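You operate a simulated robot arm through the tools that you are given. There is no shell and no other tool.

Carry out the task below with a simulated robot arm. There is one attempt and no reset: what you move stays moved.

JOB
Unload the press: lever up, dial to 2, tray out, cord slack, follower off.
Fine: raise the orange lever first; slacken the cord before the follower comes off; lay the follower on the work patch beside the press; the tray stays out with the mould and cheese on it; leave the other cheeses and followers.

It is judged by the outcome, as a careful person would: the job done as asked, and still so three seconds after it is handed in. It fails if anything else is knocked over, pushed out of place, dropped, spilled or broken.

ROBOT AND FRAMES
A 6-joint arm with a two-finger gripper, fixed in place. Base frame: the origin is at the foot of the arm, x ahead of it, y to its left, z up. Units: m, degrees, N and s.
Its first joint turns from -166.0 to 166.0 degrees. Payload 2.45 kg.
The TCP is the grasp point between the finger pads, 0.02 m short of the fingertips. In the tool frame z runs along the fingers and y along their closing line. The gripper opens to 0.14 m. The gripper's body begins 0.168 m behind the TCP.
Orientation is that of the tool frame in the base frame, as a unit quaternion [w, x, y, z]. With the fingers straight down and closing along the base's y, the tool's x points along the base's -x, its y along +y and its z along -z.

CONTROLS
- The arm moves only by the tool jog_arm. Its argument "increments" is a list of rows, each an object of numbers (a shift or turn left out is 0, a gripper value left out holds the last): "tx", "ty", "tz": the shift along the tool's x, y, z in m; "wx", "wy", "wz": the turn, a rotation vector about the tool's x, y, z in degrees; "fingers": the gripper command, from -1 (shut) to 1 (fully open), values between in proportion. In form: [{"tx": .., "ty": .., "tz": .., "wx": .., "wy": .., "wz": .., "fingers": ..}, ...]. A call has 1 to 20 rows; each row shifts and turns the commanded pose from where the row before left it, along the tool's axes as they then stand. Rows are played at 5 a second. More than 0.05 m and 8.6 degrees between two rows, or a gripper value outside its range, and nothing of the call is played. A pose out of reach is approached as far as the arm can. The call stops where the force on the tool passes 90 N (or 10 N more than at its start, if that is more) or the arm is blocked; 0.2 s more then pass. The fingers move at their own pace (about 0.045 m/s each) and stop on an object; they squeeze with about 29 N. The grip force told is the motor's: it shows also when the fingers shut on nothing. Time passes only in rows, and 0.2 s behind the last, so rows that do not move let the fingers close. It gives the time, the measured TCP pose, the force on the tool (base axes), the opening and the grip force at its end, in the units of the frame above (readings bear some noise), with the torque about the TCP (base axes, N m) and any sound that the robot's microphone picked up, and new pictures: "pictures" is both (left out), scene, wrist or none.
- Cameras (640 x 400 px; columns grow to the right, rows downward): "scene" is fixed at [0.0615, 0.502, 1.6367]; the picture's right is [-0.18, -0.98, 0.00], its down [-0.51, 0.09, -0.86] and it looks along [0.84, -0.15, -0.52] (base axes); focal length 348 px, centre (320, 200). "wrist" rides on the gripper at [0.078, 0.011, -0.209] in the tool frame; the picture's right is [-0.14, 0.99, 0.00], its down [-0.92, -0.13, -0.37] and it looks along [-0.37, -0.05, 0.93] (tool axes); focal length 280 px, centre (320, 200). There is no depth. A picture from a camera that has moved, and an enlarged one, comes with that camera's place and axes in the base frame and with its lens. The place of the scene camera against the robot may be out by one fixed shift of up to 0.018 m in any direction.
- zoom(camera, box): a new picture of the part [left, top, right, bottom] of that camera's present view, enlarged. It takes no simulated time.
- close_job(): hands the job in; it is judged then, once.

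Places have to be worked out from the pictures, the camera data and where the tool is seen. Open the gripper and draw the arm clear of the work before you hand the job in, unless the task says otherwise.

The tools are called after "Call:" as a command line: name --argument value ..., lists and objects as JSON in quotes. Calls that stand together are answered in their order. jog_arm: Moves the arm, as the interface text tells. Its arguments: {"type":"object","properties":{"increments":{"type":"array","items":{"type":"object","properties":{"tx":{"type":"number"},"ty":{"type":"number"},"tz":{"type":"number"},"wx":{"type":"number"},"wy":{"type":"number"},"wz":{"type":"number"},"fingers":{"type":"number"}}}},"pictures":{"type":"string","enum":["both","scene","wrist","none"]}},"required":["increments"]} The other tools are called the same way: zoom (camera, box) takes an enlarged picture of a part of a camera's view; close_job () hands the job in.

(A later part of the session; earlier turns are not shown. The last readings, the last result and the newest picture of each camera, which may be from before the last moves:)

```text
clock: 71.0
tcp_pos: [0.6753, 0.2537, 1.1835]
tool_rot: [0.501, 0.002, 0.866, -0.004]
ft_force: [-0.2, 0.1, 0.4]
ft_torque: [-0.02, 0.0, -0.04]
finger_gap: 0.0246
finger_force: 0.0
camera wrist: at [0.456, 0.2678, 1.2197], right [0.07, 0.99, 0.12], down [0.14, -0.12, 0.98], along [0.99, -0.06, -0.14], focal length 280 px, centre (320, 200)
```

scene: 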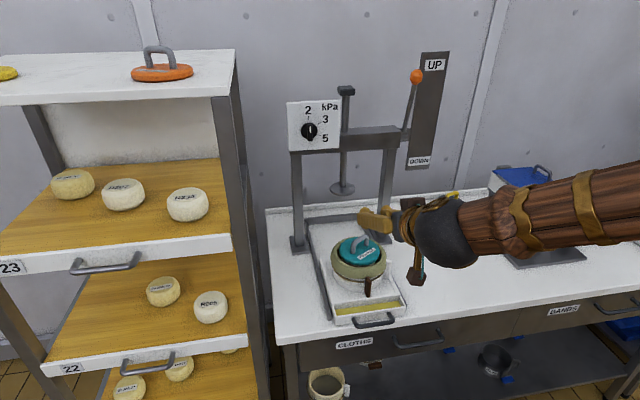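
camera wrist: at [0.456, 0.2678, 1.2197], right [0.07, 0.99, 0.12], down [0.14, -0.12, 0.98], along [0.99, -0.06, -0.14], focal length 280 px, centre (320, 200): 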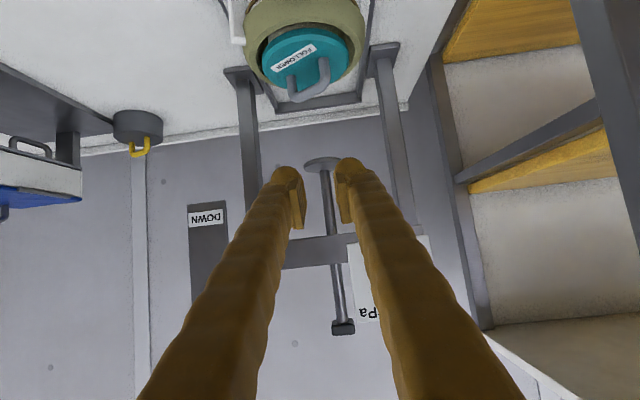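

The pose is reachable. I lower toward the toggle's front with the gap opened to 4.5 cm, and look again.

Call:
jog_arm --increments '[{"tx": 0.0433, "tz": 0.0116, "fingers": -0.357}, {"tx": 0.0433, "tz": 0.0116}, {"tx": 0.0433, "tz": 0.0116}, {}]' --pictures "both"

```text
clock: 72.0
tcp_pos: [0.6407, 0.2541, 1.0519]
tool_rot: [0.502, 0.0, 0.865, -0.002]
ft_force: [-0.5, 0.4, 0.0]
ft_torque: [0.04, 0.02, 0.0]
finger_gap: 0.0451
finger_force: 0.0
camera wrist: at [0.4207, 0.2674, 1.0882], right [0.07, 0.99, 0.11], down [0.14, -0.12, 0.98], along [0.99, -0.06, -0.14], focal length 280 px, centre (320, 200)
```

scene: 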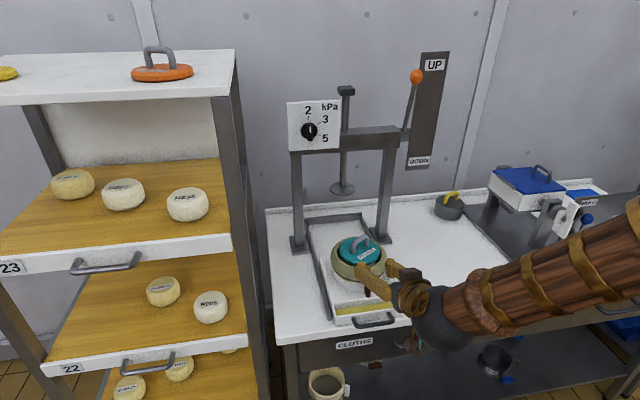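
wrist: 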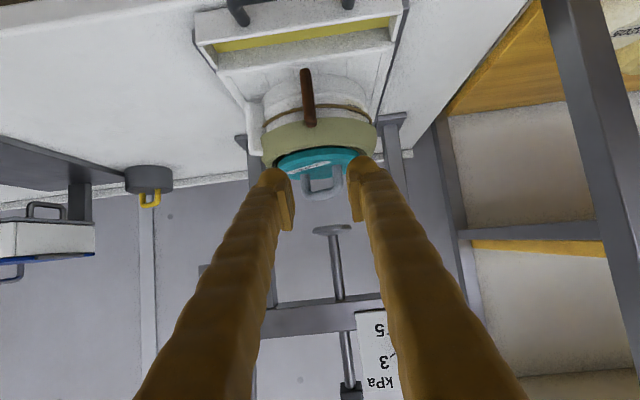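

The camera (upside down) now has a clear frontal view of the toggle. I zoom in to measure it.

Call:
zoom --camera "wrist" --box '[190, 0, 420, 200]'

Call:
zoom --camera "wrist" --box '[265, 55, 355, 140]'

```text
2.00 times, centred on (305, 100) of wrist
camera zoom: at [0.4207, 0.2674, 1.0882], right [0.07, 0.99, 0.11], down [0.14, -0.12, 0.98], along [0.99, -0.06, -0.14], focal length 561 px, centre (350, 400)
```

zoom: 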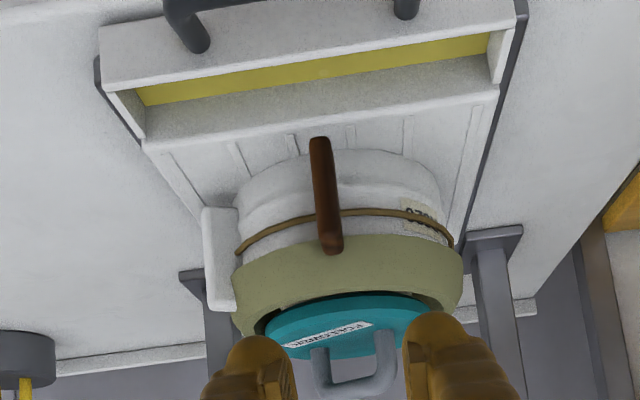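

```text
4.71 times, centred on (310, 98) of wrist
camera zoom: at [0.4207, 0.2674, 1.0882], right [0.07, 0.99, 0.11], down [0.14, -0.12, 0.98], along [0.99, -0.06, -0.14], focal length 1320 px, centre (367, 682)
```

zoom: 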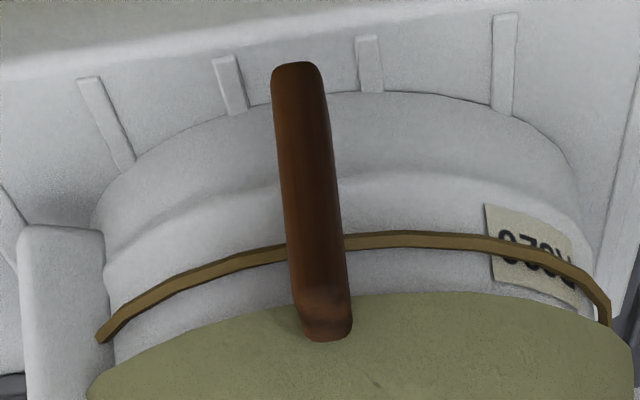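

The toggle measures about 1.1 cm wide, 5.3 cm tall and 2 cm deep. It is centred at (0.70, 0.2535, 0.9405), with the mould wall at x ≈ 0.717. I use a 40° down-tilt for reach, descend in front of it, and check before straddling it.

Call:
jog_arm --increments '[{"wy": 5}, {"wy": 5}, {"tx": 0.019, "tz": 0.0207}, {"tx": 0.019, "tz": 0.0207}, {"tx": 0.019, "tz": 0.0207}, {"tx": 0.019, "tz": 0.0205}, {}]' --pictures "both"

```text
clock: 73.6
tcp_pos: [0.6577, 0.2544, 0.9423]
tool_rot: [0.424, 0.001, 0.906, -0.004]
ft_force: [-0.6, 0.6, 0.7]
ft_torque: [0.01, 0.04, -0.01]
finger_gap: 0.0451
finger_force: 0.1
camera wrist: at [0.4467, 0.2677, 1.0157], right [0.09, 0.99, 0.1], down [0.31, -0.12, 0.94], along [0.95, -0.06, -0.31], focal length 280 px, centre (320, 200)
```

scene: 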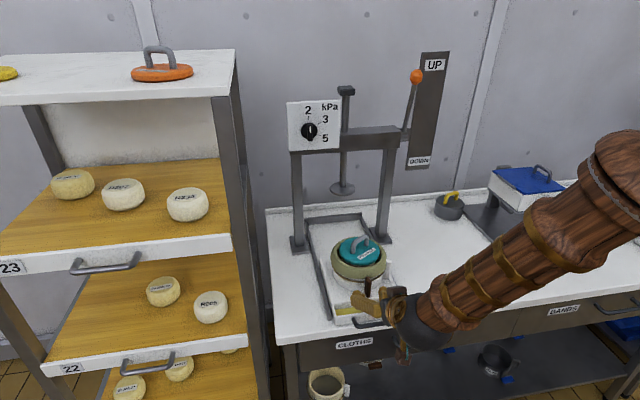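
wrist: 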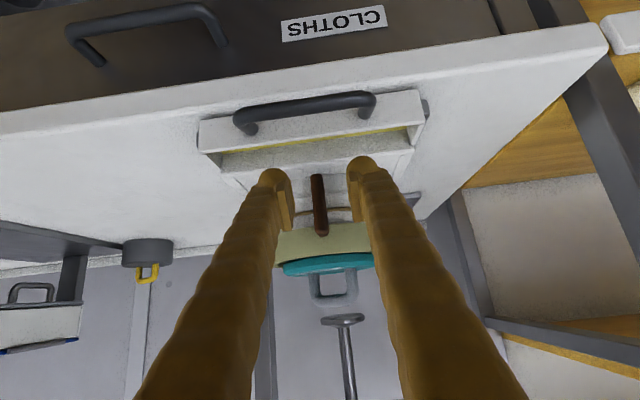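

Call:
zoom --camera "wrist" --box '[255, 150, 385, 260]'

```text
3.64 times, centred on (320, 205) of wrist
camera zoom: at [0.4467, 0.2677, 1.0157], right [0.09, 0.99, 0.1], down [0.31, -0.12, 0.94], along [0.95, -0.06, -0.31], focal length 1020 px, centre (320, 182)
```

zoom: 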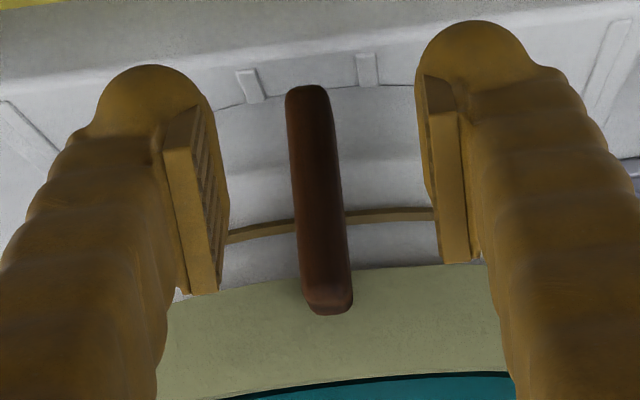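

Re-triangulated from two wrist views, the toggle's front face is near x 0.70 with its centre at y 0.252, z 0.934, and the wall near x 0.728. I advance to straddle it, keeping the tips short of the wall.

Call:
jog_arm --increments '[{"tx": -0.0081, "ty": -0.001, "tz": 0.0162}, {"tx": -0.0081, "ty": -0.001, "tz": 0.0162}, {}]' --pictures "both"

Call:
zoom --camera "wrist" --box '[255, 150, 385, 260]'

```text
clock: 74.4
tcp_pos: [0.6927, 0.2508, 0.9346]
tool_rot: [0.425, 0.002, 0.905, -0.004]
ft_force: [-0.3, -0.6, 0.0]
ft_torque: [0.03, 0.01, -0.02]
finger_gap: 0.0449
finger_force: 0.1
camera wrist: at [0.4826, 0.2658, 1.0088], right [0.09, 0.99, 0.1], down [0.31, -0.12, 0.94], along [0.95, -0.06, -0.31], focal length 280 px, centre (320, 200)
```

scene: 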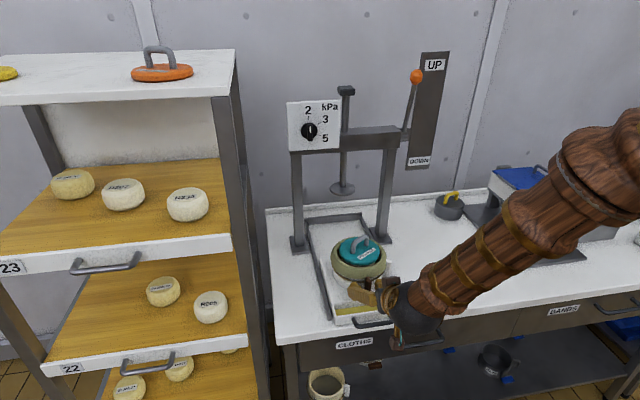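
wrist: 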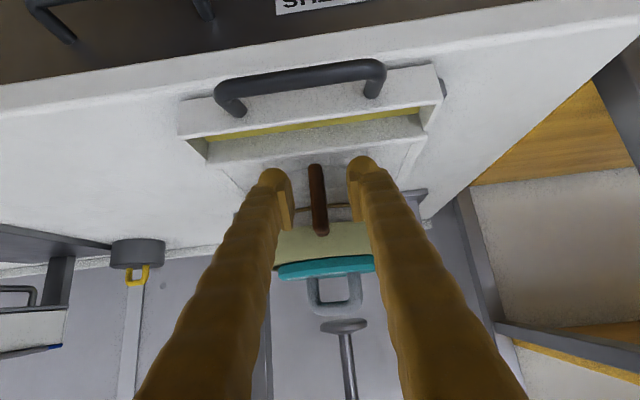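

```text
3.64 times, centred on (320, 205) of wrist
camera zoom: at [0.4826, 0.2658, 1.0088], right [0.09, 0.99, 0.1], down [0.31, -0.12, 0.94], along [0.95, -0.06, -0.31], focal length 1020 px, centre (320, 182)
```

zoom: 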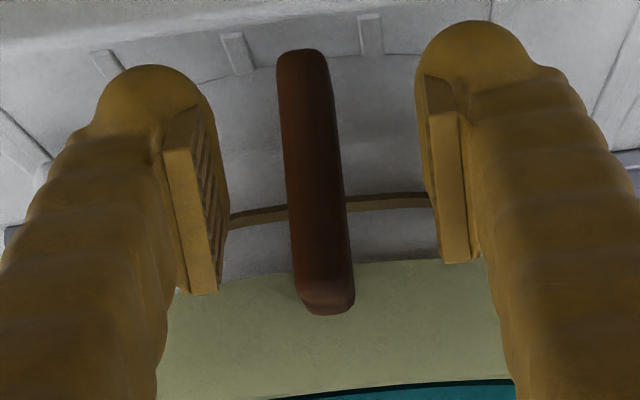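

The paddle is centred between the pads. I advance 3 mm more for overlap and close on it.

Call:
jog_arm --increments '[{"tx": -0.0019, "tz": 0.0023}, {"fingers": -1}, {}, {}, {}, {}]' --pictures "wrist"

```text
clock: 75.8
tcp_pos: [0.6953, 0.2521, 0.9351]
tool_rot: [0.425, 0.001, 0.905, -0.004]
ft_force: [-0.2, -1.5, 0.0]
ft_torque: [0.03, -0.02, -0.04]
finger_gap: 0.0113
finger_force: 29.5
camera wrist: at [0.4857, 0.2654, 1.0088], right [0.09, 0.99, 0.1], down [0.31, -0.12, 0.94], along [0.95, -0.06, -0.31], focal length 280 px, centre (320, 200)
```

wrist: 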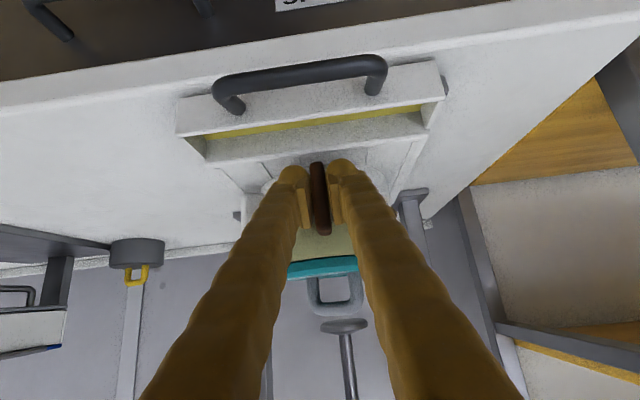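

Gripped (gap 11 mm, no side load). I try a small 10° counter-clockwise twist about the pin axis (base x) and read the torque.

Call:
jog_arm --increments '[{"wx": 3.21, "wz": -3.84}, {"wx": 3.21, "wz": -3.84}, {}]' --pictures "wrist"

```text
clock: 76.6
tcp_pos: [0.6961, 0.2517, 0.9344]
tool_rot: [0.422, -0.036, 0.902, -0.082]
ft_force: [2.6, 0.7, 3.9]
ft_torque: [-0.02, -0.39, 0.03]
finger_gap: 0.011
finger_force: 29.5
camera wrist: at [0.4853, 0.2777, 1.0053], right [0.09, 0.99, -0.07], down [0.31, 0.04, 0.95], along [0.95, -0.11, -0.3], focal length 280 px, centre (320, 200)
```

wrist: 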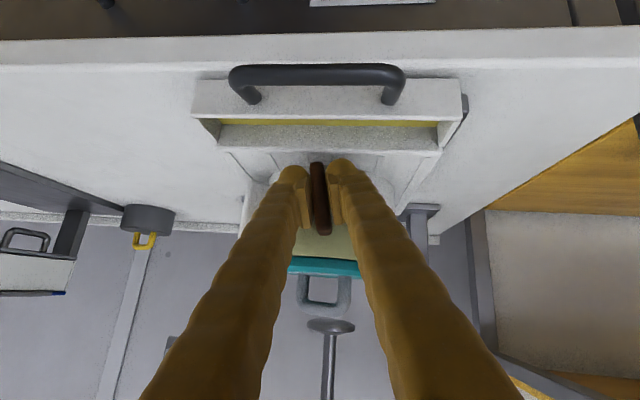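

The paddle follows with almost no resistance (torque about x ≈ 0), so counter-clockwise is free. I continue 30° further.

Call:
jog_arm --increments '[{"wx": 3.21, "wz": -3.84}, {"wx": 3.21, "wz": -3.84}, {"wx": 3.21, "wz": -3.84}, {"wx": 3.21, "wz": -3.84}, {"wx": 3.21, "wz": -3.84}, {"wx": 3.21, "wz": -3.84}]' --pictures "both"

```text
clock: 78.0
tcp_pos: [0.695, 0.2504, 0.9351]
tool_rot: [0.398, -0.143, 0.85, -0.314]
ft_force: [1.1, -1.5, 10.9]
ft_torque: [0.04, -0.15, -0.09]
finger_gap: 0.0113
finger_force: 29.2
camera wrist: at [0.4857, 0.3102, 0.9836], right [0.09, 0.82, -0.56], down [0.31, 0.51, 0.8], along [0.95, -0.25, -0.21], focal length 280 px, centre (320, 200)
```

scene: 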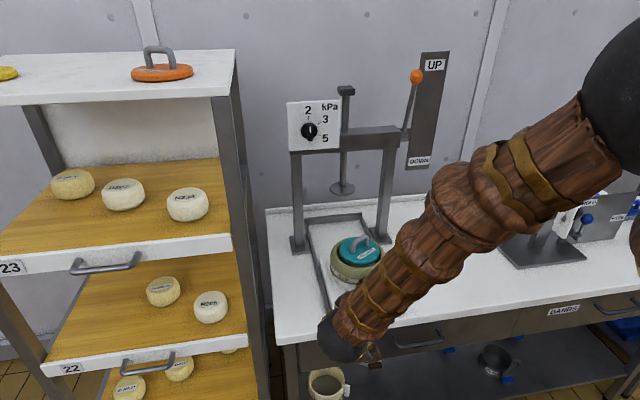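
wrist: 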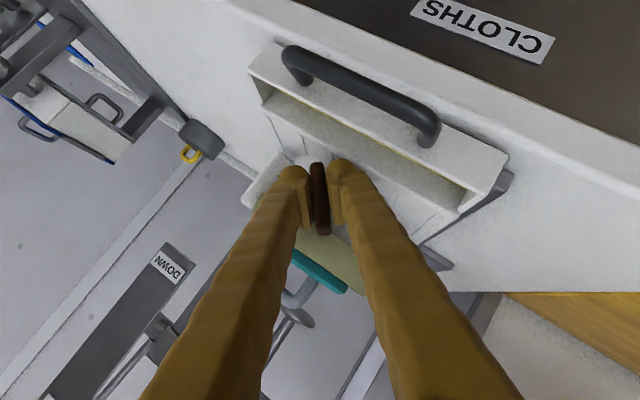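

40° done, forces small and the mould has not moved. I continue another 30°.

Call:
jog_arm --increments '[{"wx": 3.21, "wz": -3.84}, {"wx": 3.21, "wz": -3.84}, {"wx": 3.21, "wz": -3.84}, {"wx": 3.21, "wz": -3.84}, {"wx": 3.21, "wz": -3.84}, {"wx": 3.21, "wz": -3.84}]' --pictures "both"

```text
clock: 79.4
tcp_pos: [0.6954, 0.2502, 0.9354]
tool_rot: [0.346, -0.241, 0.74, -0.523]
ft_force: [0.8, -4.7, 16.4]
ft_torque: [0.0, -0.24, -0.16]
finger_gap: 0.0108
finger_force: 28.7
camera wrist: at [0.4855, 0.3266, 0.949], right [0.09, 0.43, -0.9], down [0.31, 0.84, 0.44], along [0.95, -0.32, -0.06], focal length 280 px, centre (320, 200)
```

scene: 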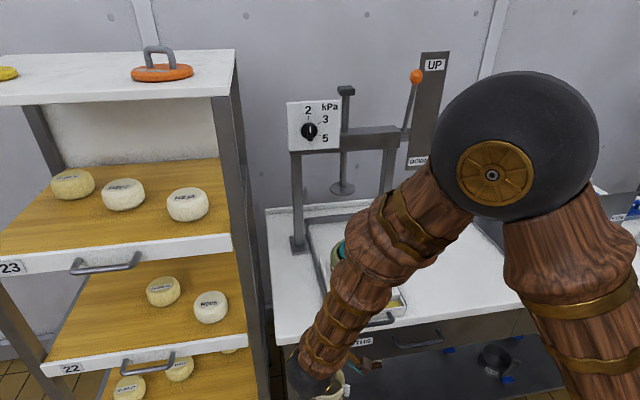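
wrist: 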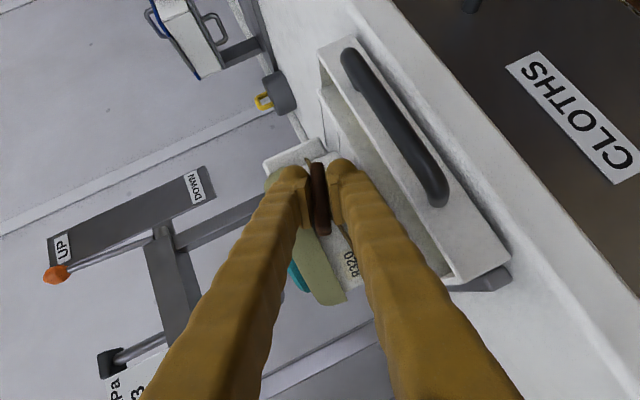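

70° done. I make the last 20°.

Call:
jog_arm --increments '[{"wx": 3.21, "wz": -3.84}, {"wx": 3.21, "wz": -3.84}]' --pictures "none"

Call:
jog_arm --increments '[{"wx": 3.21, "wz": -3.84}, {"wx": 3.21, "wz": -3.84}, {}]' --pictures "both"

```text
clock: 80.0
tcp_pos: [0.6956, 0.2518, 0.9362]
tool_rot: [0.323, -0.272, 0.692, -0.585]
ft_force: [1.5, -2.6, 14.2]
ft_torque: [-0.03, -0.25, -0.08]
finger_gap: 0.0108
finger_force: 29.1
```

```text
clock: 80.8
tcp_pos: [0.6954, 0.2505, 0.9334]
tool_rot: [-0.299, 0.298, -0.638, 0.644]
ft_force: [0.2, -2.4, 17.1]
ft_torque: [0.09, -0.3, -0.04]
finger_gap: 0.011
finger_force: 28.7
camera wrist: at [0.4852, 0.3269, 0.9232], right [0.09, 0.1, -0.99], down [0.31, 0.94, 0.12], along [0.95, -0.32, 0.06], focal length 280 px, centre (320, 200)
```

scene: 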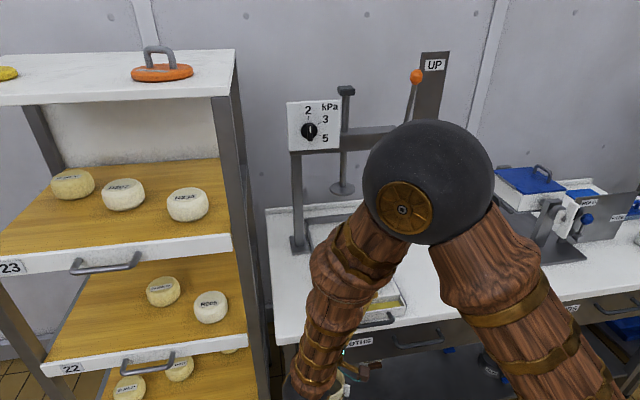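
wrist: 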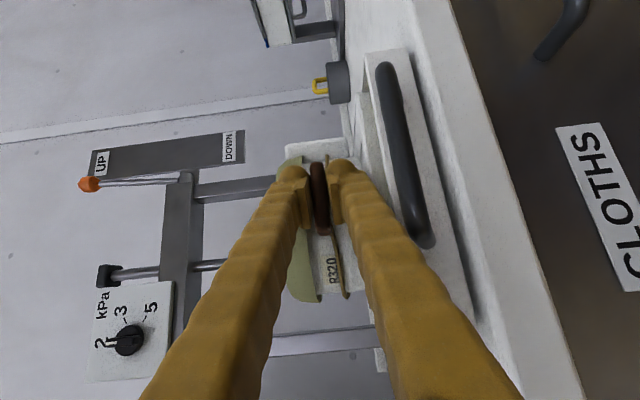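

The toggle has turned a full 90°. I zoom to check the cord.

Call:
zoom --camera "wrist" --box '[260, 120, 400, 320]'

```text
2.00 times, centred on (330, 220) of wrist
camera zoom: at [0.4852, 0.3269, 0.9232], right [0.09, 0.1, -0.99], down [0.31, 0.94, 0.12], along [0.95, -0.32, 0.06], focal length 561 px, centre (300, 160)
```

zoom: 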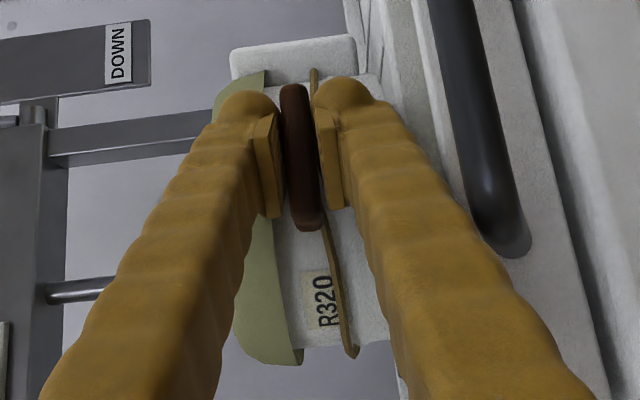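

The cord now hangs loose below its groove, so it is slack. I open just enough to release the toggle, back straight out along −x, and then look.

Call:
jog_arm --increments '[{"fingers": -0.743}, {}, {"tx": 0.0064, "tz": -0.0077}, {"tx": 0.0128, "tz": -0.0154}, {"tx": 0.0193, "tz": -0.023}, {"tx": 0.0193, "tz": -0.023}, {"tx": 0.0193, "tz": -0.023}, {}]' --pictures "both"

```text
clock: 82.6
tcp_pos: [0.576, 0.2502, 0.9342]
tool_rot: [-0.297, 0.299, -0.638, 0.644]
ft_force: [-0.1, 0.4, -0.4]
ft_torque: [0.02, -0.01, 0.01]
finger_gap: 0.0179
finger_force: 0.0
camera wrist: at [0.3658, 0.3269, 0.9224], right [0.09, 0.1, -0.99], down [0.31, 0.94, 0.12], along [0.95, -0.32, 0.05], focal length 280 px, centre (320, 200)
```

scene: 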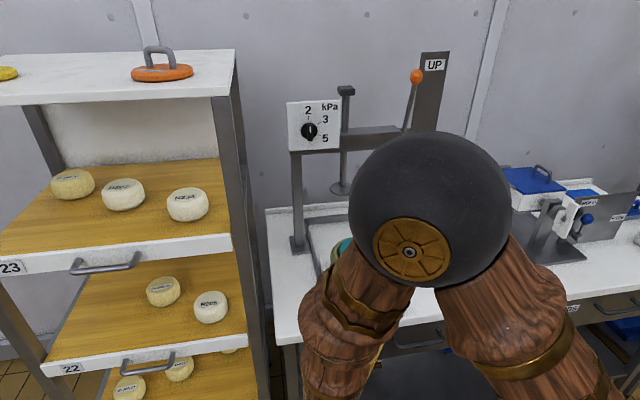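
wrist: 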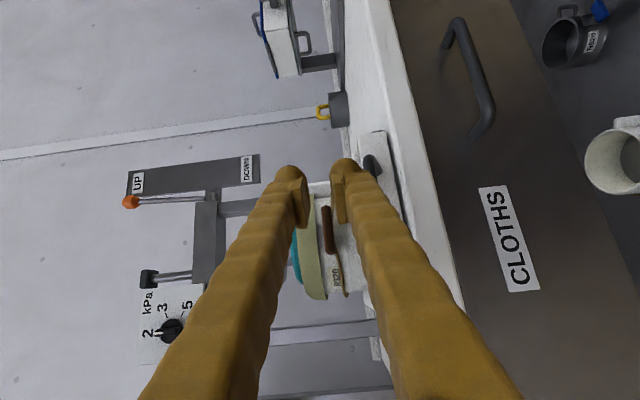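

Call:
zoom --camera "wrist" --box '[280, 160, 400, 320]'

```text
2.50 times, centred on (340, 240) of wrist
camera zoom: at [0.3658, 0.3269, 0.9224], right [0.09, 0.1, -0.99], down [0.31, 0.94, 0.12], along [0.95, -0.32, 0.05], focal length 701 px, centre (270, 100)
```

zoom: 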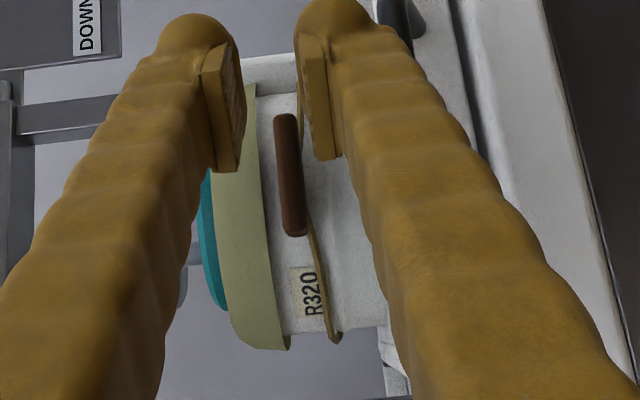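

The toggle stays horizontal with the cord loose. Next I raise the arm well clear in front of the bench, then turn the tool back to pointing down.

Call:
jog_arm --increments '[{"ty": -0.045}, {"ty": -0.045}, {"ty": -0.045}, {"ty": -0.045}, {"ty": -0.045}, {"ty": -0.045}, {"tx": -0.0214, "tz": 0.0255}, {"tx": -0.0214, "tz": 0.0255}, {"tx": -0.0214, "tz": 0.0255}, {}]' --pictures "scene"

```text
clock: 84.8
tcp_pos: [0.6762, 0.253, 1.2052]
tool_rot: [-0.298, 0.298, -0.639, 0.644]
ft_force: [0.9, -1.0, -0.2]
ft_torque: [0.0, 0.03, -0.03]
finger_gap: 0.018
finger_force: 0.1
```

scene: 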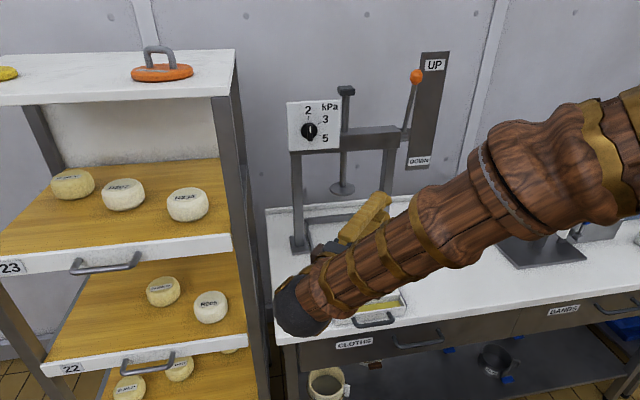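

The arm is clear above. I unwind the rotation about x in this free space.

Call:
jog_arm --increments '[{"wx": -5.14, "wz": 6.11}, {"wx": -5.14, "wz": 6.11}, {"wx": -5.14, "wz": 6.11}, {"wx": -5.14, "wz": 6.11}, {"wx": -5.14, "wz": 6.11}, {"wx": -5.14, "wz": 6.11}, {"wx": -5.14, "wz": 6.11}, {"wx": -5.14, "wz": 6.11}, {"wx": -5.14, "wz": 6.11}, {"wx": -5.14, "wz": 6.11}, {"wx": -5.14, "wz": 6.11}, {"wx": -1.3, "wz": 1.55}]' --pictures "none"

Call:
jog_arm --increments '[{"wy": 7.5}, {"wy": 7.5}, {"wy": 7.5}, {"wy": 7.5}, {"wy": 7.5}, {"wy": 7.5}, {"wy": 5}, {}]' --pictures "both"

```text
clock: 87.4
tcp_pos: [0.6756, 0.2525, 1.2049]
tool_rot: [0.424, -0.001, 0.906, -0.003]
ft_force: [-0.9, 0.2, 0.4]
ft_torque: [-0.01, -0.03, 0.01]
finger_gap: 0.0182
finger_force: 0.1
```

```text
clock: 89.2
tcp_pos: [0.6764, 0.2518, 1.2059]
tool_rot: [0.001, 0.002, 1.0, -0.004]
ft_force: [-0.1, -0.4, -0.7]
ft_torque: [0.0, -0.01, 0.01]
finger_gap: 0.0179
finger_force: 0.0
camera wrist: at [0.5976, 0.267, 1.4136], right [0.14, 0.99, -0.01], down [0.92, -0.13, 0.37], along [0.36, -0.06, -0.93], focal length 280 px, centre (320, 200)
```

scene: 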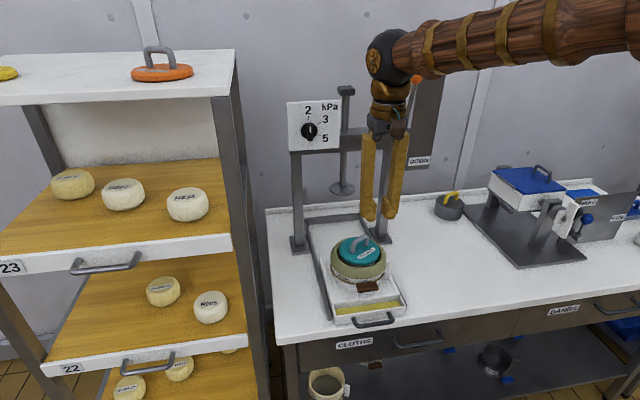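
wrist: 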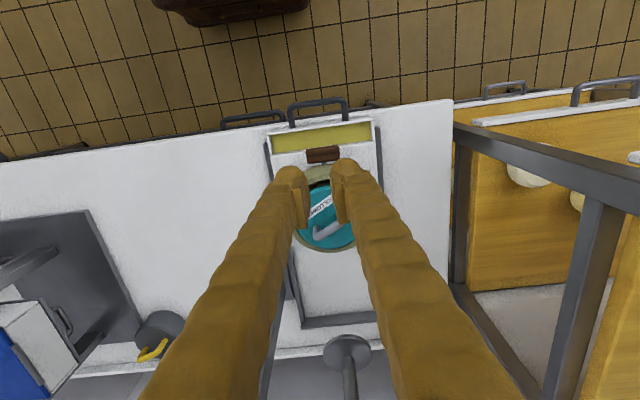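

The toggle now looks just like those on the stored moulds. I zoom on the follower handle from both cameras.

Call:
zoom --camera "scene" --box '[320, 225, 400, 305]'

Call:
zoom --camera "wrist" --box '[260, 120, 400, 270]'

```text
5.00 times, centred on (360, 265) of scene
camera zoom: at [0.0615, 0.502, 1.6367], right [-0.18, -0.98, 0.0], down [-0.51, 0.09, -0.86], along [0.84, -0.15, -0.52], focal length 1739 px, centre (120, -125)
```

zoom: 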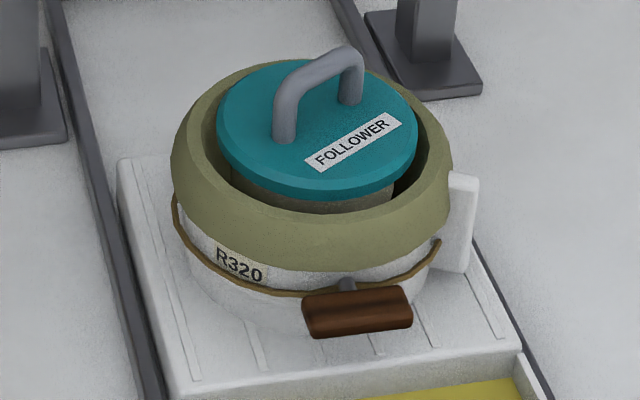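

```text
2.67 times, centred on (330, 195) of wrist
camera zoom: at [0.5976, 0.267, 1.4136], right [0.14, 0.99, -0.01], down [0.92, -0.13, 0.37], along [0.36, -0.06, -0.93], focal length 748 px, centre (293, 213)
```

zoom: 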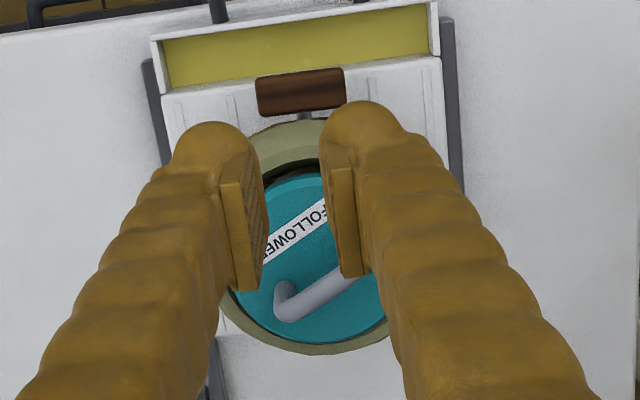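

The toggle is horizontal and the cord loose. The follower's bail is near (0.788, 0.25), top about z 1.04, running diagonally. I move above it, rolling +50° so the fingers close across the bar, and open to 8 cm.

Call:
jog_arm --increments '[{"tx": -0.0373, "tz": 0.0133, "fingers": 0.143}, {"tx": -0.0373, "tz": 0.0133}, {"tx": -0.0373, "tz": 0.0133}, {"wz": 7.15}, {"wz": 7.15}, {"wz": 7.15}, {"wz": 7.15}, {"wz": 7.15}, {"wz": 7.15}, {"wz": 7.1}, {}]' --pictures "both"

Call:
zoom --camera "wrist" --box '[220, 90, 420, 290]'

```text
clock: 91.6
tcp_pos: [0.7881, 0.2514, 1.165]
tool_rot: [0.002, 0.425, 0.905, -0.004]
ft_force: [0.6, -0.2, -0.4]
ft_torque: [0.03, -0.02, 0.0]
finger_gap: 0.0802
finger_force: 0.1
camera wrist: at [0.7453, 0.3222, 1.3732], right [0.85, 0.53, 0.0], down [0.49, -0.79, 0.38], along [0.2, -0.32, -0.93], focal length 280 px, centre (320, 200)
```

scene: 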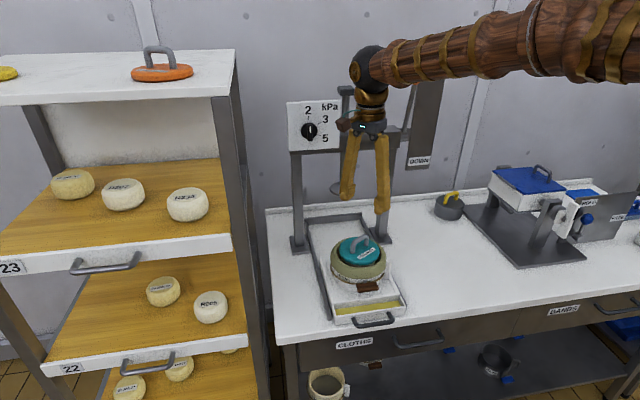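
wrist: 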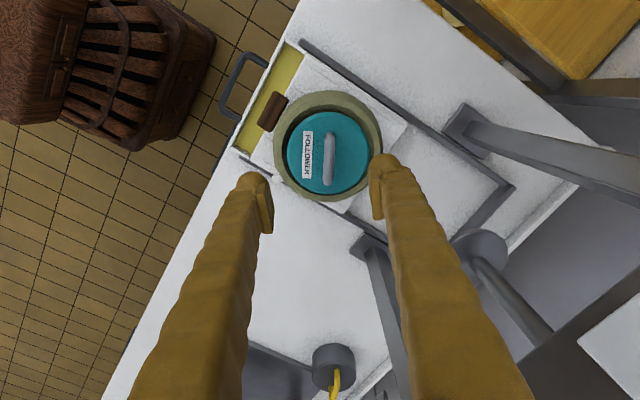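

```text
2.00 times, centred on (320, 190) of wrist
camera zoom: at [0.7453, 0.3222, 1.3732], right [0.85, 0.53, 0.0], down [0.49, -0.79, 0.38], along [0.2, -0.32, -0.93], focal length 561 px, centre (320, 220)
```

zoom: 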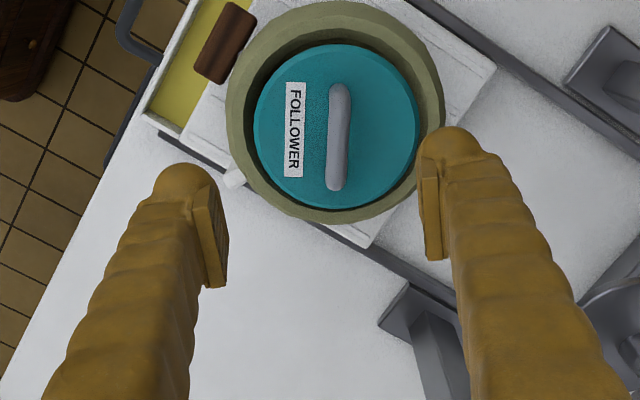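

The overhead view is clear: follower centre at (0.797, 0.2575), bail azimuth 120° (10° more roll needed), bar centre z ≈ 1.037, follower top z ≈ 0.998. Before gripping, I check the bench to the right of the press for the landing spot.

Call:
zoom --camera "scene" --box '[370, 190, 530, 300]'

Call:
zoom --camera "wrist" --box '[90, 180, 420, 400]'

```text
3.64 times, centred on (450, 245) of scene
camera zoom: at [0.0615, 0.502, 1.6367], right [-0.18, -0.98, 0.0], down [-0.51, 0.09, -0.86], along [0.84, -0.15, -0.52], focal length 1265 px, centre (-153, 36)
```

zoom: 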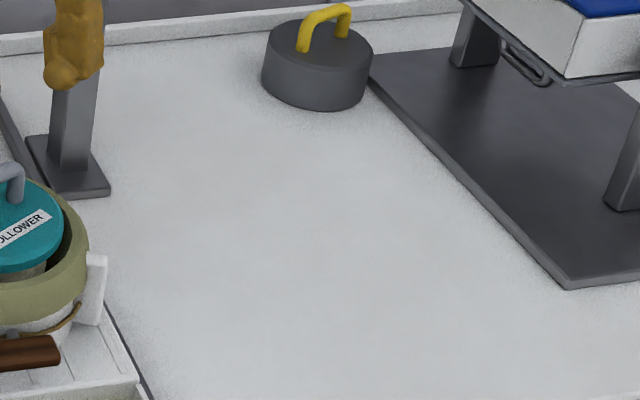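

```text
1.82 times, centred on (255, 290) of wrist
camera zoom: at [0.7453, 0.3222, 1.3732], right [0.85, 0.53, 0.0], down [0.49, -0.79, 0.38], along [0.2, -0.32, -0.93], focal length 510 px, centre (438, 36)
```

zoom: 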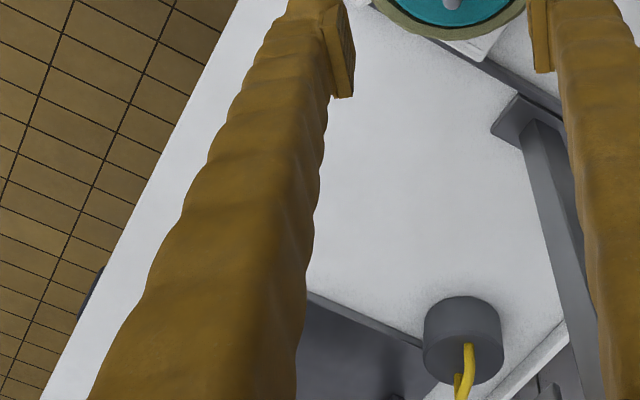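

There is no drawn marking, so the open bench right of the press (y from about 0.13 to −0.28) is the work patch. I align with the bail and descend around its bar.

Call:
jog_arm --increments '[{"wz": 5.2, "fingers": -0.286}, {"wz": 5.2}, {"tx": 0.0007, "ty": 0.0108}, {"tz": 0.035}, {"tz": 0.035}, {"tz": 0.03}, {}]' --pictures "both"

Call:
zoom --camera "wrist" --box '[250, 120, 390, 260]'

```text
clock: 93.2
tcp_pos: [0.7953, 0.2581, 1.064]
tool_rot: [0.003, 0.504, 0.864, -0.003]
ft_force: [-0.4, -0.1, 0.0]
ft_torque: [0.01, 0.02, -0.01]
finger_gap: 0.05
finger_force: 0.0
camera wrist: at [0.7656, 0.3351, 1.2725], right [0.93, 0.37, 0.0], down [0.34, -0.86, 0.38], along [0.14, -0.35, -0.93], focal length 280 px, centre (320, 200)
```

scene: 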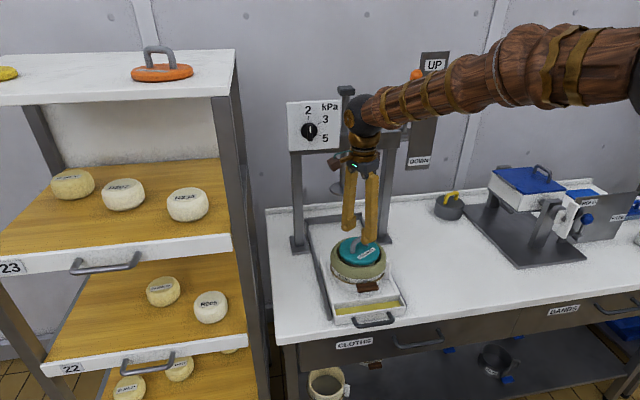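
wrist: 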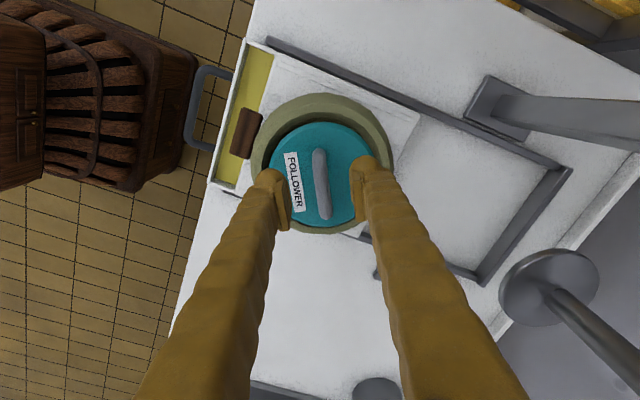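

```text
2.86 times, centred on (320, 190) of wrist
camera zoom: at [0.7656, 0.3351, 1.2725], right [0.93, 0.37, 0.0], down [0.34, -0.86, 0.38], along [0.14, -0.35, -0.93], focal length 801 px, centre (320, 229)
```

zoom: 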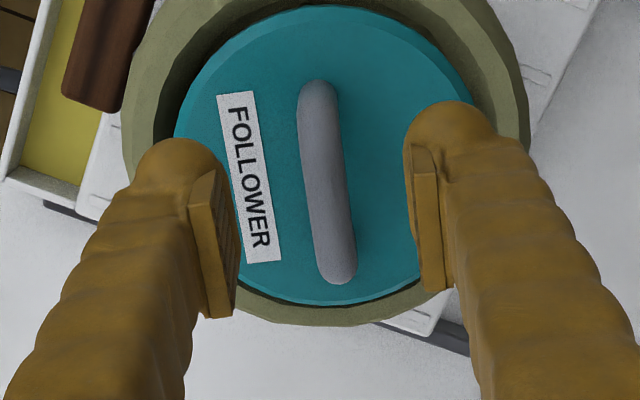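

The bar is aligned, 3 mm off-centre. I correct that, descend 3.2 cm and close.

Call:
jog_arm --increments '[{"ty": 0.0028}, {"tz": 0.016}, {"tz": 0.016}, {}]' --pictures "none"

```text
clock: 94.2
tcp_pos: [0.7977, 0.2577, 1.0325]
tool_rot: [0.004, 0.505, 0.863, -0.004]
ft_force: [0.0, 0.8, -0.1]
ft_torque: [-0.01, 0.0, -0.01]
finger_gap: 0.0499
finger_force: 0.1
```

No contact. I close on the bail.

Call:
jog_arm --increments '[{"fingers": -1}, {}, {}, {}, {}]' --pictures "both"

```text
clock: 95.4
tcp_pos: [0.7982, 0.2583, 1.0326]
tool_rot: [0.003, 0.504, 0.864, -0.004]
ft_force: [0.2, -0.9, 0.6]
ft_torque: [-0.03, 0.0, -0.05]
finger_gap: 0.0126
finger_force: 29.2
camera wrist: at [0.7689, 0.3355, 1.2414], right [0.93, 0.37, 0.0], down [0.34, -0.86, 0.38], along [0.14, -0.35, -0.93], focal length 280 px, centre (320, 200)
```

scene: 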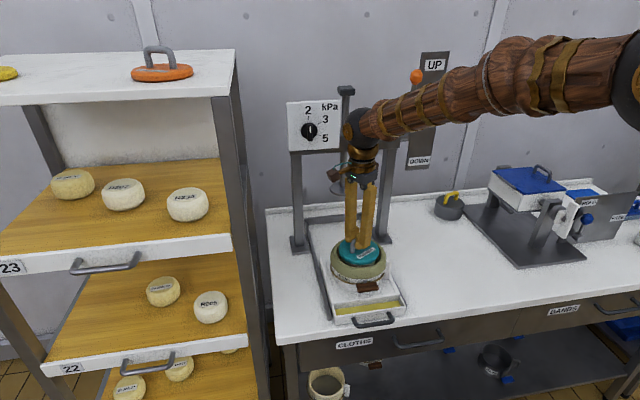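
wrist: 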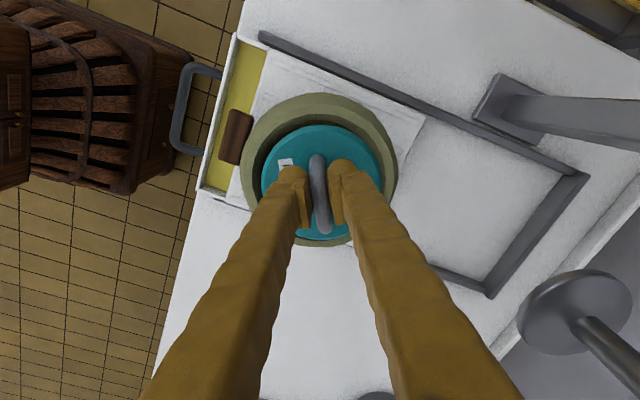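

The bail is gripped (12.6 mm, 29 N). I lift slowly 3 cm and check the load and whether the mould stays put.

Call:
jog_arm --increments '[{"tz": -0.005}, {"tz": -0.008}, {"tz": -0.008}, {"tz": -0.009}]' --pictures "both"

```text
clock: 96.4
tcp_pos: [0.7972, 0.2574, 1.0626]
tool_rot: [0.002, 0.504, 0.863, -0.004]
ft_force: [0.1, 0.6, -1.5]
ft_torque: [0.02, 0.03, -0.01]
finger_gap: 0.0129
finger_force: 28.7
camera wrist: at [0.7683, 0.3352, 1.2709], right [0.93, 0.37, 0.0], down [0.34, -0.86, 0.38], along [0.14, -0.35, -0.93], focal length 280 px, centre (320, 200)
```

scene: 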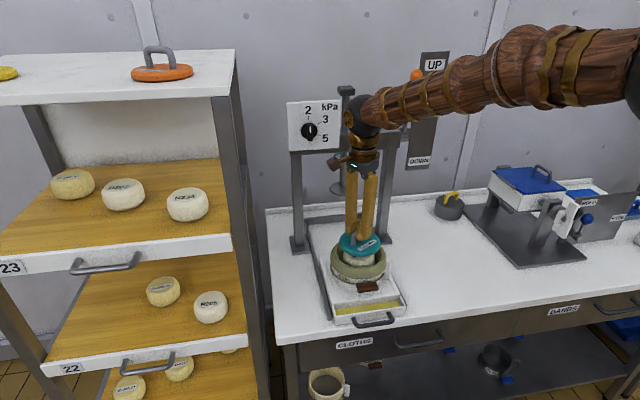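
wrist: 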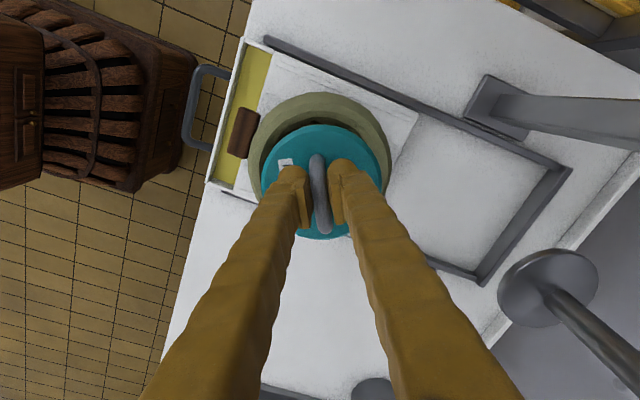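

Call:
zoom --camera "scene" --box '[320, 215, 410, 315]'

```text
4.00 times, centred on (365, 265) of scene
camera zoom: at [0.0615, 0.502, 1.6367], right [-0.18, -0.98, 0.0], down [-0.51, 0.09, -0.86], along [0.84, -0.15, -0.52], focal length 1391 px, centre (140, -60)
```

zoom: 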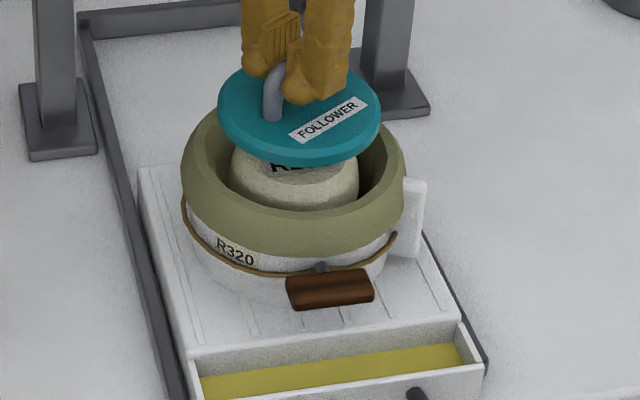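

The follower is lifted cleanly and the cheese stays in the mould. I raise it to z 1.15 and carry it to about (0.80, −0.02), right of the press.

Call:
jog_arm --increments '[{"tz": -0.02}, {"tz": -0.03}, {"tz": -0.035}, {"tx": -0.02, "ty": -0.011}, {"tx": -0.032, "ty": -0.0177}, {"tx": -0.032, "ty": -0.0177}, {"tx": -0.032, "ty": -0.0177}, {"tx": -0.032, "ty": -0.0177}, {"tx": -0.032, "ty": -0.0177}, {"tx": -0.032, "ty": -0.0177}, {"tx": -0.0313, "ty": -0.017}, {}]' --pictures "both"

```text
clock: 99.0
tcp_pos: [0.8027, -0.0185, 1.1528]
tool_rot: [0.003, 0.504, 0.864, -0.003]
ft_force: [1.0, -0.4, -1.8]
ft_torque: [0.03, -0.02, 0.01]
finger_gap: 0.0129
finger_force: 28.5
camera wrist: at [0.7738, 0.059, 1.3603], right [0.93, 0.37, 0.0], down [0.34, -0.86, 0.38], along [0.14, -0.35, -0.93], focal length 280 px, centre (320, 200)
```

scene: 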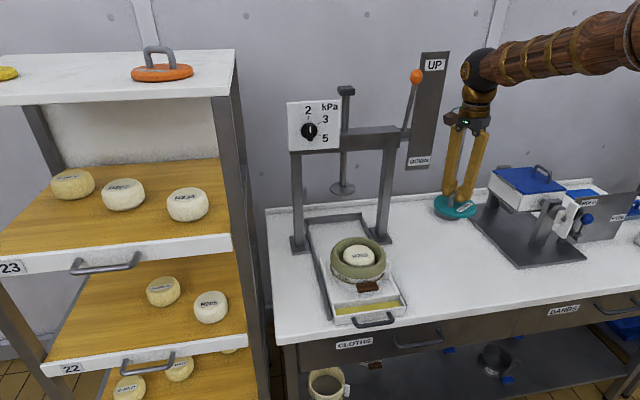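
wrist: 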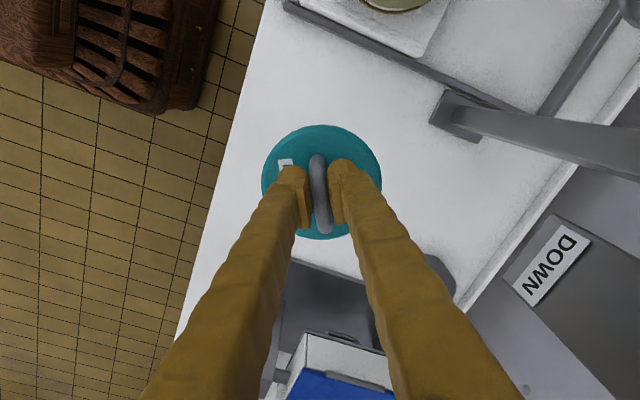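

The cheese stayed in the mould, and the follower is over clear bench with the dark slab more than 20 cm away. I lower to just above the surface, then feel for contact.

Call:
jog_arm --increments '[{"tz": 0.04}, {"tz": 0.045}, {"tz": 0.045}, {"tz": 0.04}, {"tz": 0.025}, {"tz": 0.012}, {}]' --pictures "both"

```text
clock: 100.6
tcp_pos: [0.8023, -0.0205, 0.9442]
tool_rot: [0.003, 0.504, 0.864, -0.004]
ft_force: [0.1, -0.3, -1.4]
ft_torque: [0.03, 0.0, -0.04]
finger_gap: 0.0126
finger_force: 28.5
camera wrist: at [0.7727, 0.0569, 1.1523], right [0.93, 0.37, 0.0], down [0.34, -0.86, 0.38], along [0.14, -0.35, -0.93], focal length 280 px, centre (320, 200)
```

scene: 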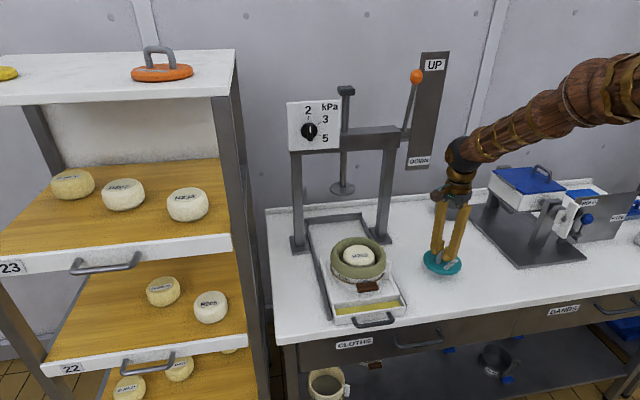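
wrist: 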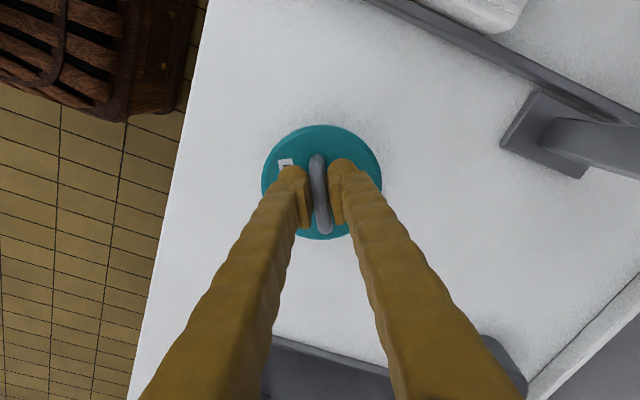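

Still free. I lower on in small steps.

Call:
jog_arm --increments '[{"tz": 0.005}, {"tz": 0.005}, {"tz": 0.004}]' --pictures "none"

Call:
jog_arm --increments '[{"tz": 0.003}, {"tz": 0.003}]' --pictures "none"

Call:
jog_arm --increments '[{"tz": 0.003}]' --pictures "scene"

```text
clock: 101.4
tcp_pos: [0.8016, -0.0207, 0.93]
tool_rot: [0.002, 0.504, 0.864, -0.004]
ft_force: [0.6, -0.1, -1.4]
ft_torque: [-0.01, 0.05, 0.01]
finger_gap: 0.0129
finger_force: 29.4
```

```text
clock: 102.0
tcp_pos: [0.8014, -0.0225, 0.9234]
tool_rot: [0.003, 0.504, 0.864, -0.004]
ft_force: [0.2, -1.2, -0.4]
ft_torque: [0.04, 0.03, 0.01]
finger_gap: 0.0128
finger_force: 28.7
```

```text
clock: 102.4
tcp_pos: [0.8017, -0.0214, 0.9201]
tool_rot: [0.003, 0.504, 0.864, -0.003]
ft_force: [-0.2, -0.2, -0.6]
ft_torque: [0.01, 0.03, -0.01]
finger_gap: 0.0131
finger_force: 29.3
```

scene: 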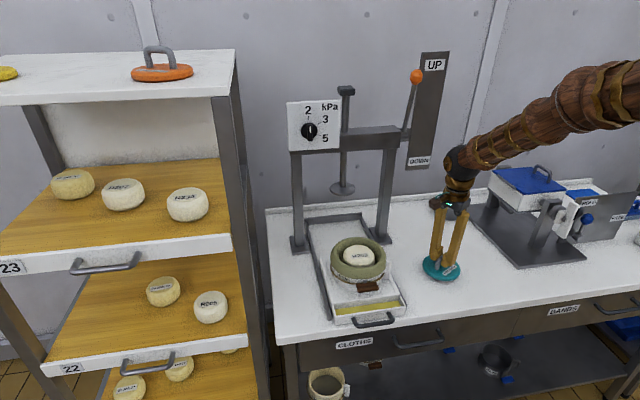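

Call:
jog_arm --increments '[{"tz": 0.003}]' --pictures "none"

Call:
zoom --camera "scene" --box '[400, 220, 480, 300]'

```text
clock: 102.8
tcp_pos: [0.8016, -0.0214, 0.9178]
tool_rot: [0.002, 0.504, 0.864, -0.004]
ft_force: [0.6, 0.1, -1.7]
ft_torque: [0.02, -0.01, 0.02]
finger_gap: 0.0125
finger_force: 29.3
```

```text
5.00 times, centred on (440, 260) of scene
camera zoom: at [0.0615, 0.502, 1.6367], right [-0.18, -0.98, 0.0], down [-0.51, 0.09, -0.86], along [0.84, -0.15, -0.52], focal length 1739 px, centre (-280, -100)
```

zoom: 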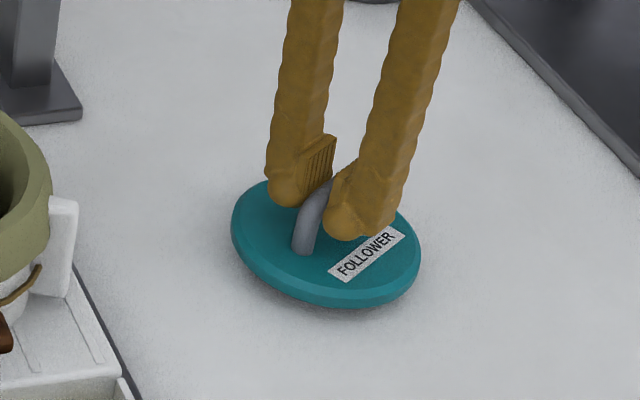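

The follower is level and only a few millimetres above the bench. I continue in 2 mm steps to contact.

Call:
jog_arm --increments '[{"tz": 0.002}, {"tz": 0.002}]' --pictures "none"

Call:
jog_arm --increments '[{"tz": 0.002}]' --pictures "none"

```text
clock: 103.4
tcp_pos: [0.8018, -0.0213, 0.9127]
tool_rot: [0.003, 0.504, 0.864, -0.004]
ft_force: [-0.5, 0.0, -2.2]
ft_torque: [0.04, 0.0, -0.02]
finger_gap: 0.0128
finger_force: 28.9
```

```text
clock: 103.8
tcp_pos: [0.8013, -0.0202, 0.91]
tool_rot: [0.004, 0.504, 0.864, -0.004]
ft_force: [0.5, -0.4, -1.9]
ft_torque: [0.01, 0.04, -0.02]
finger_gap: 0.0129
finger_force: 28.9
```

Call:
jog_arm --increments '[{"tz": 0.002}]' --pictures "none"

Call:
jog_arm --increments '[{"tz": 0.002}]' --pictures "scene"

Call:
zoom --camera "scene" --box '[400, 220, 480, 300]'

```text
clock: 104.2
tcp_pos: [0.8021, -0.0217, 0.91]
tool_rot: [0.003, 0.504, 0.864, -0.004]
ft_force: [0.4, 0.6, -0.6]
ft_torque: [0.01, 0.01, 0.0]
finger_gap: 0.0129
finger_force: 29.1
```

```text
clock: 104.6
tcp_pos: [0.8022, -0.0208, 0.9082]
tool_rot: [0.002, 0.504, 0.864, -0.004]
ft_force: [-0.8, -0.3, -0.7]
ft_torque: [0.0, -0.01, 0.01]
finger_gap: 0.0127
finger_force: 28.9
```

scene: 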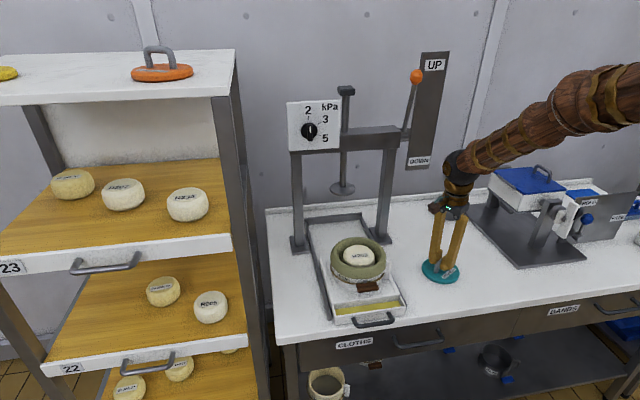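

```text
5.00 times, centred on (440, 260) of scene
camera zoom: at [0.0615, 0.502, 1.6367], right [-0.18, -0.98, 0.0], down [-0.51, 0.09, -0.86], along [0.84, -0.15, -0.52], focal length 1739 px, centre (-280, -100)
```

zoom: 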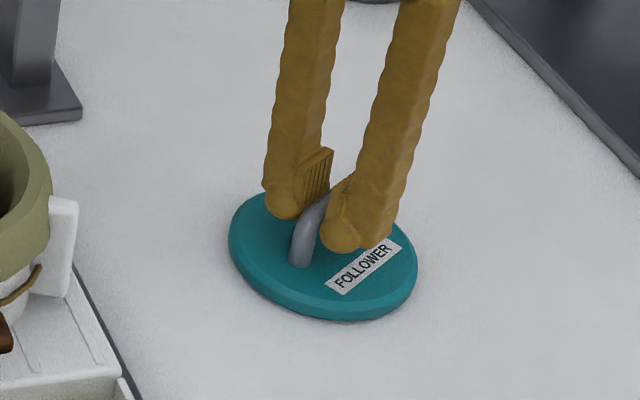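

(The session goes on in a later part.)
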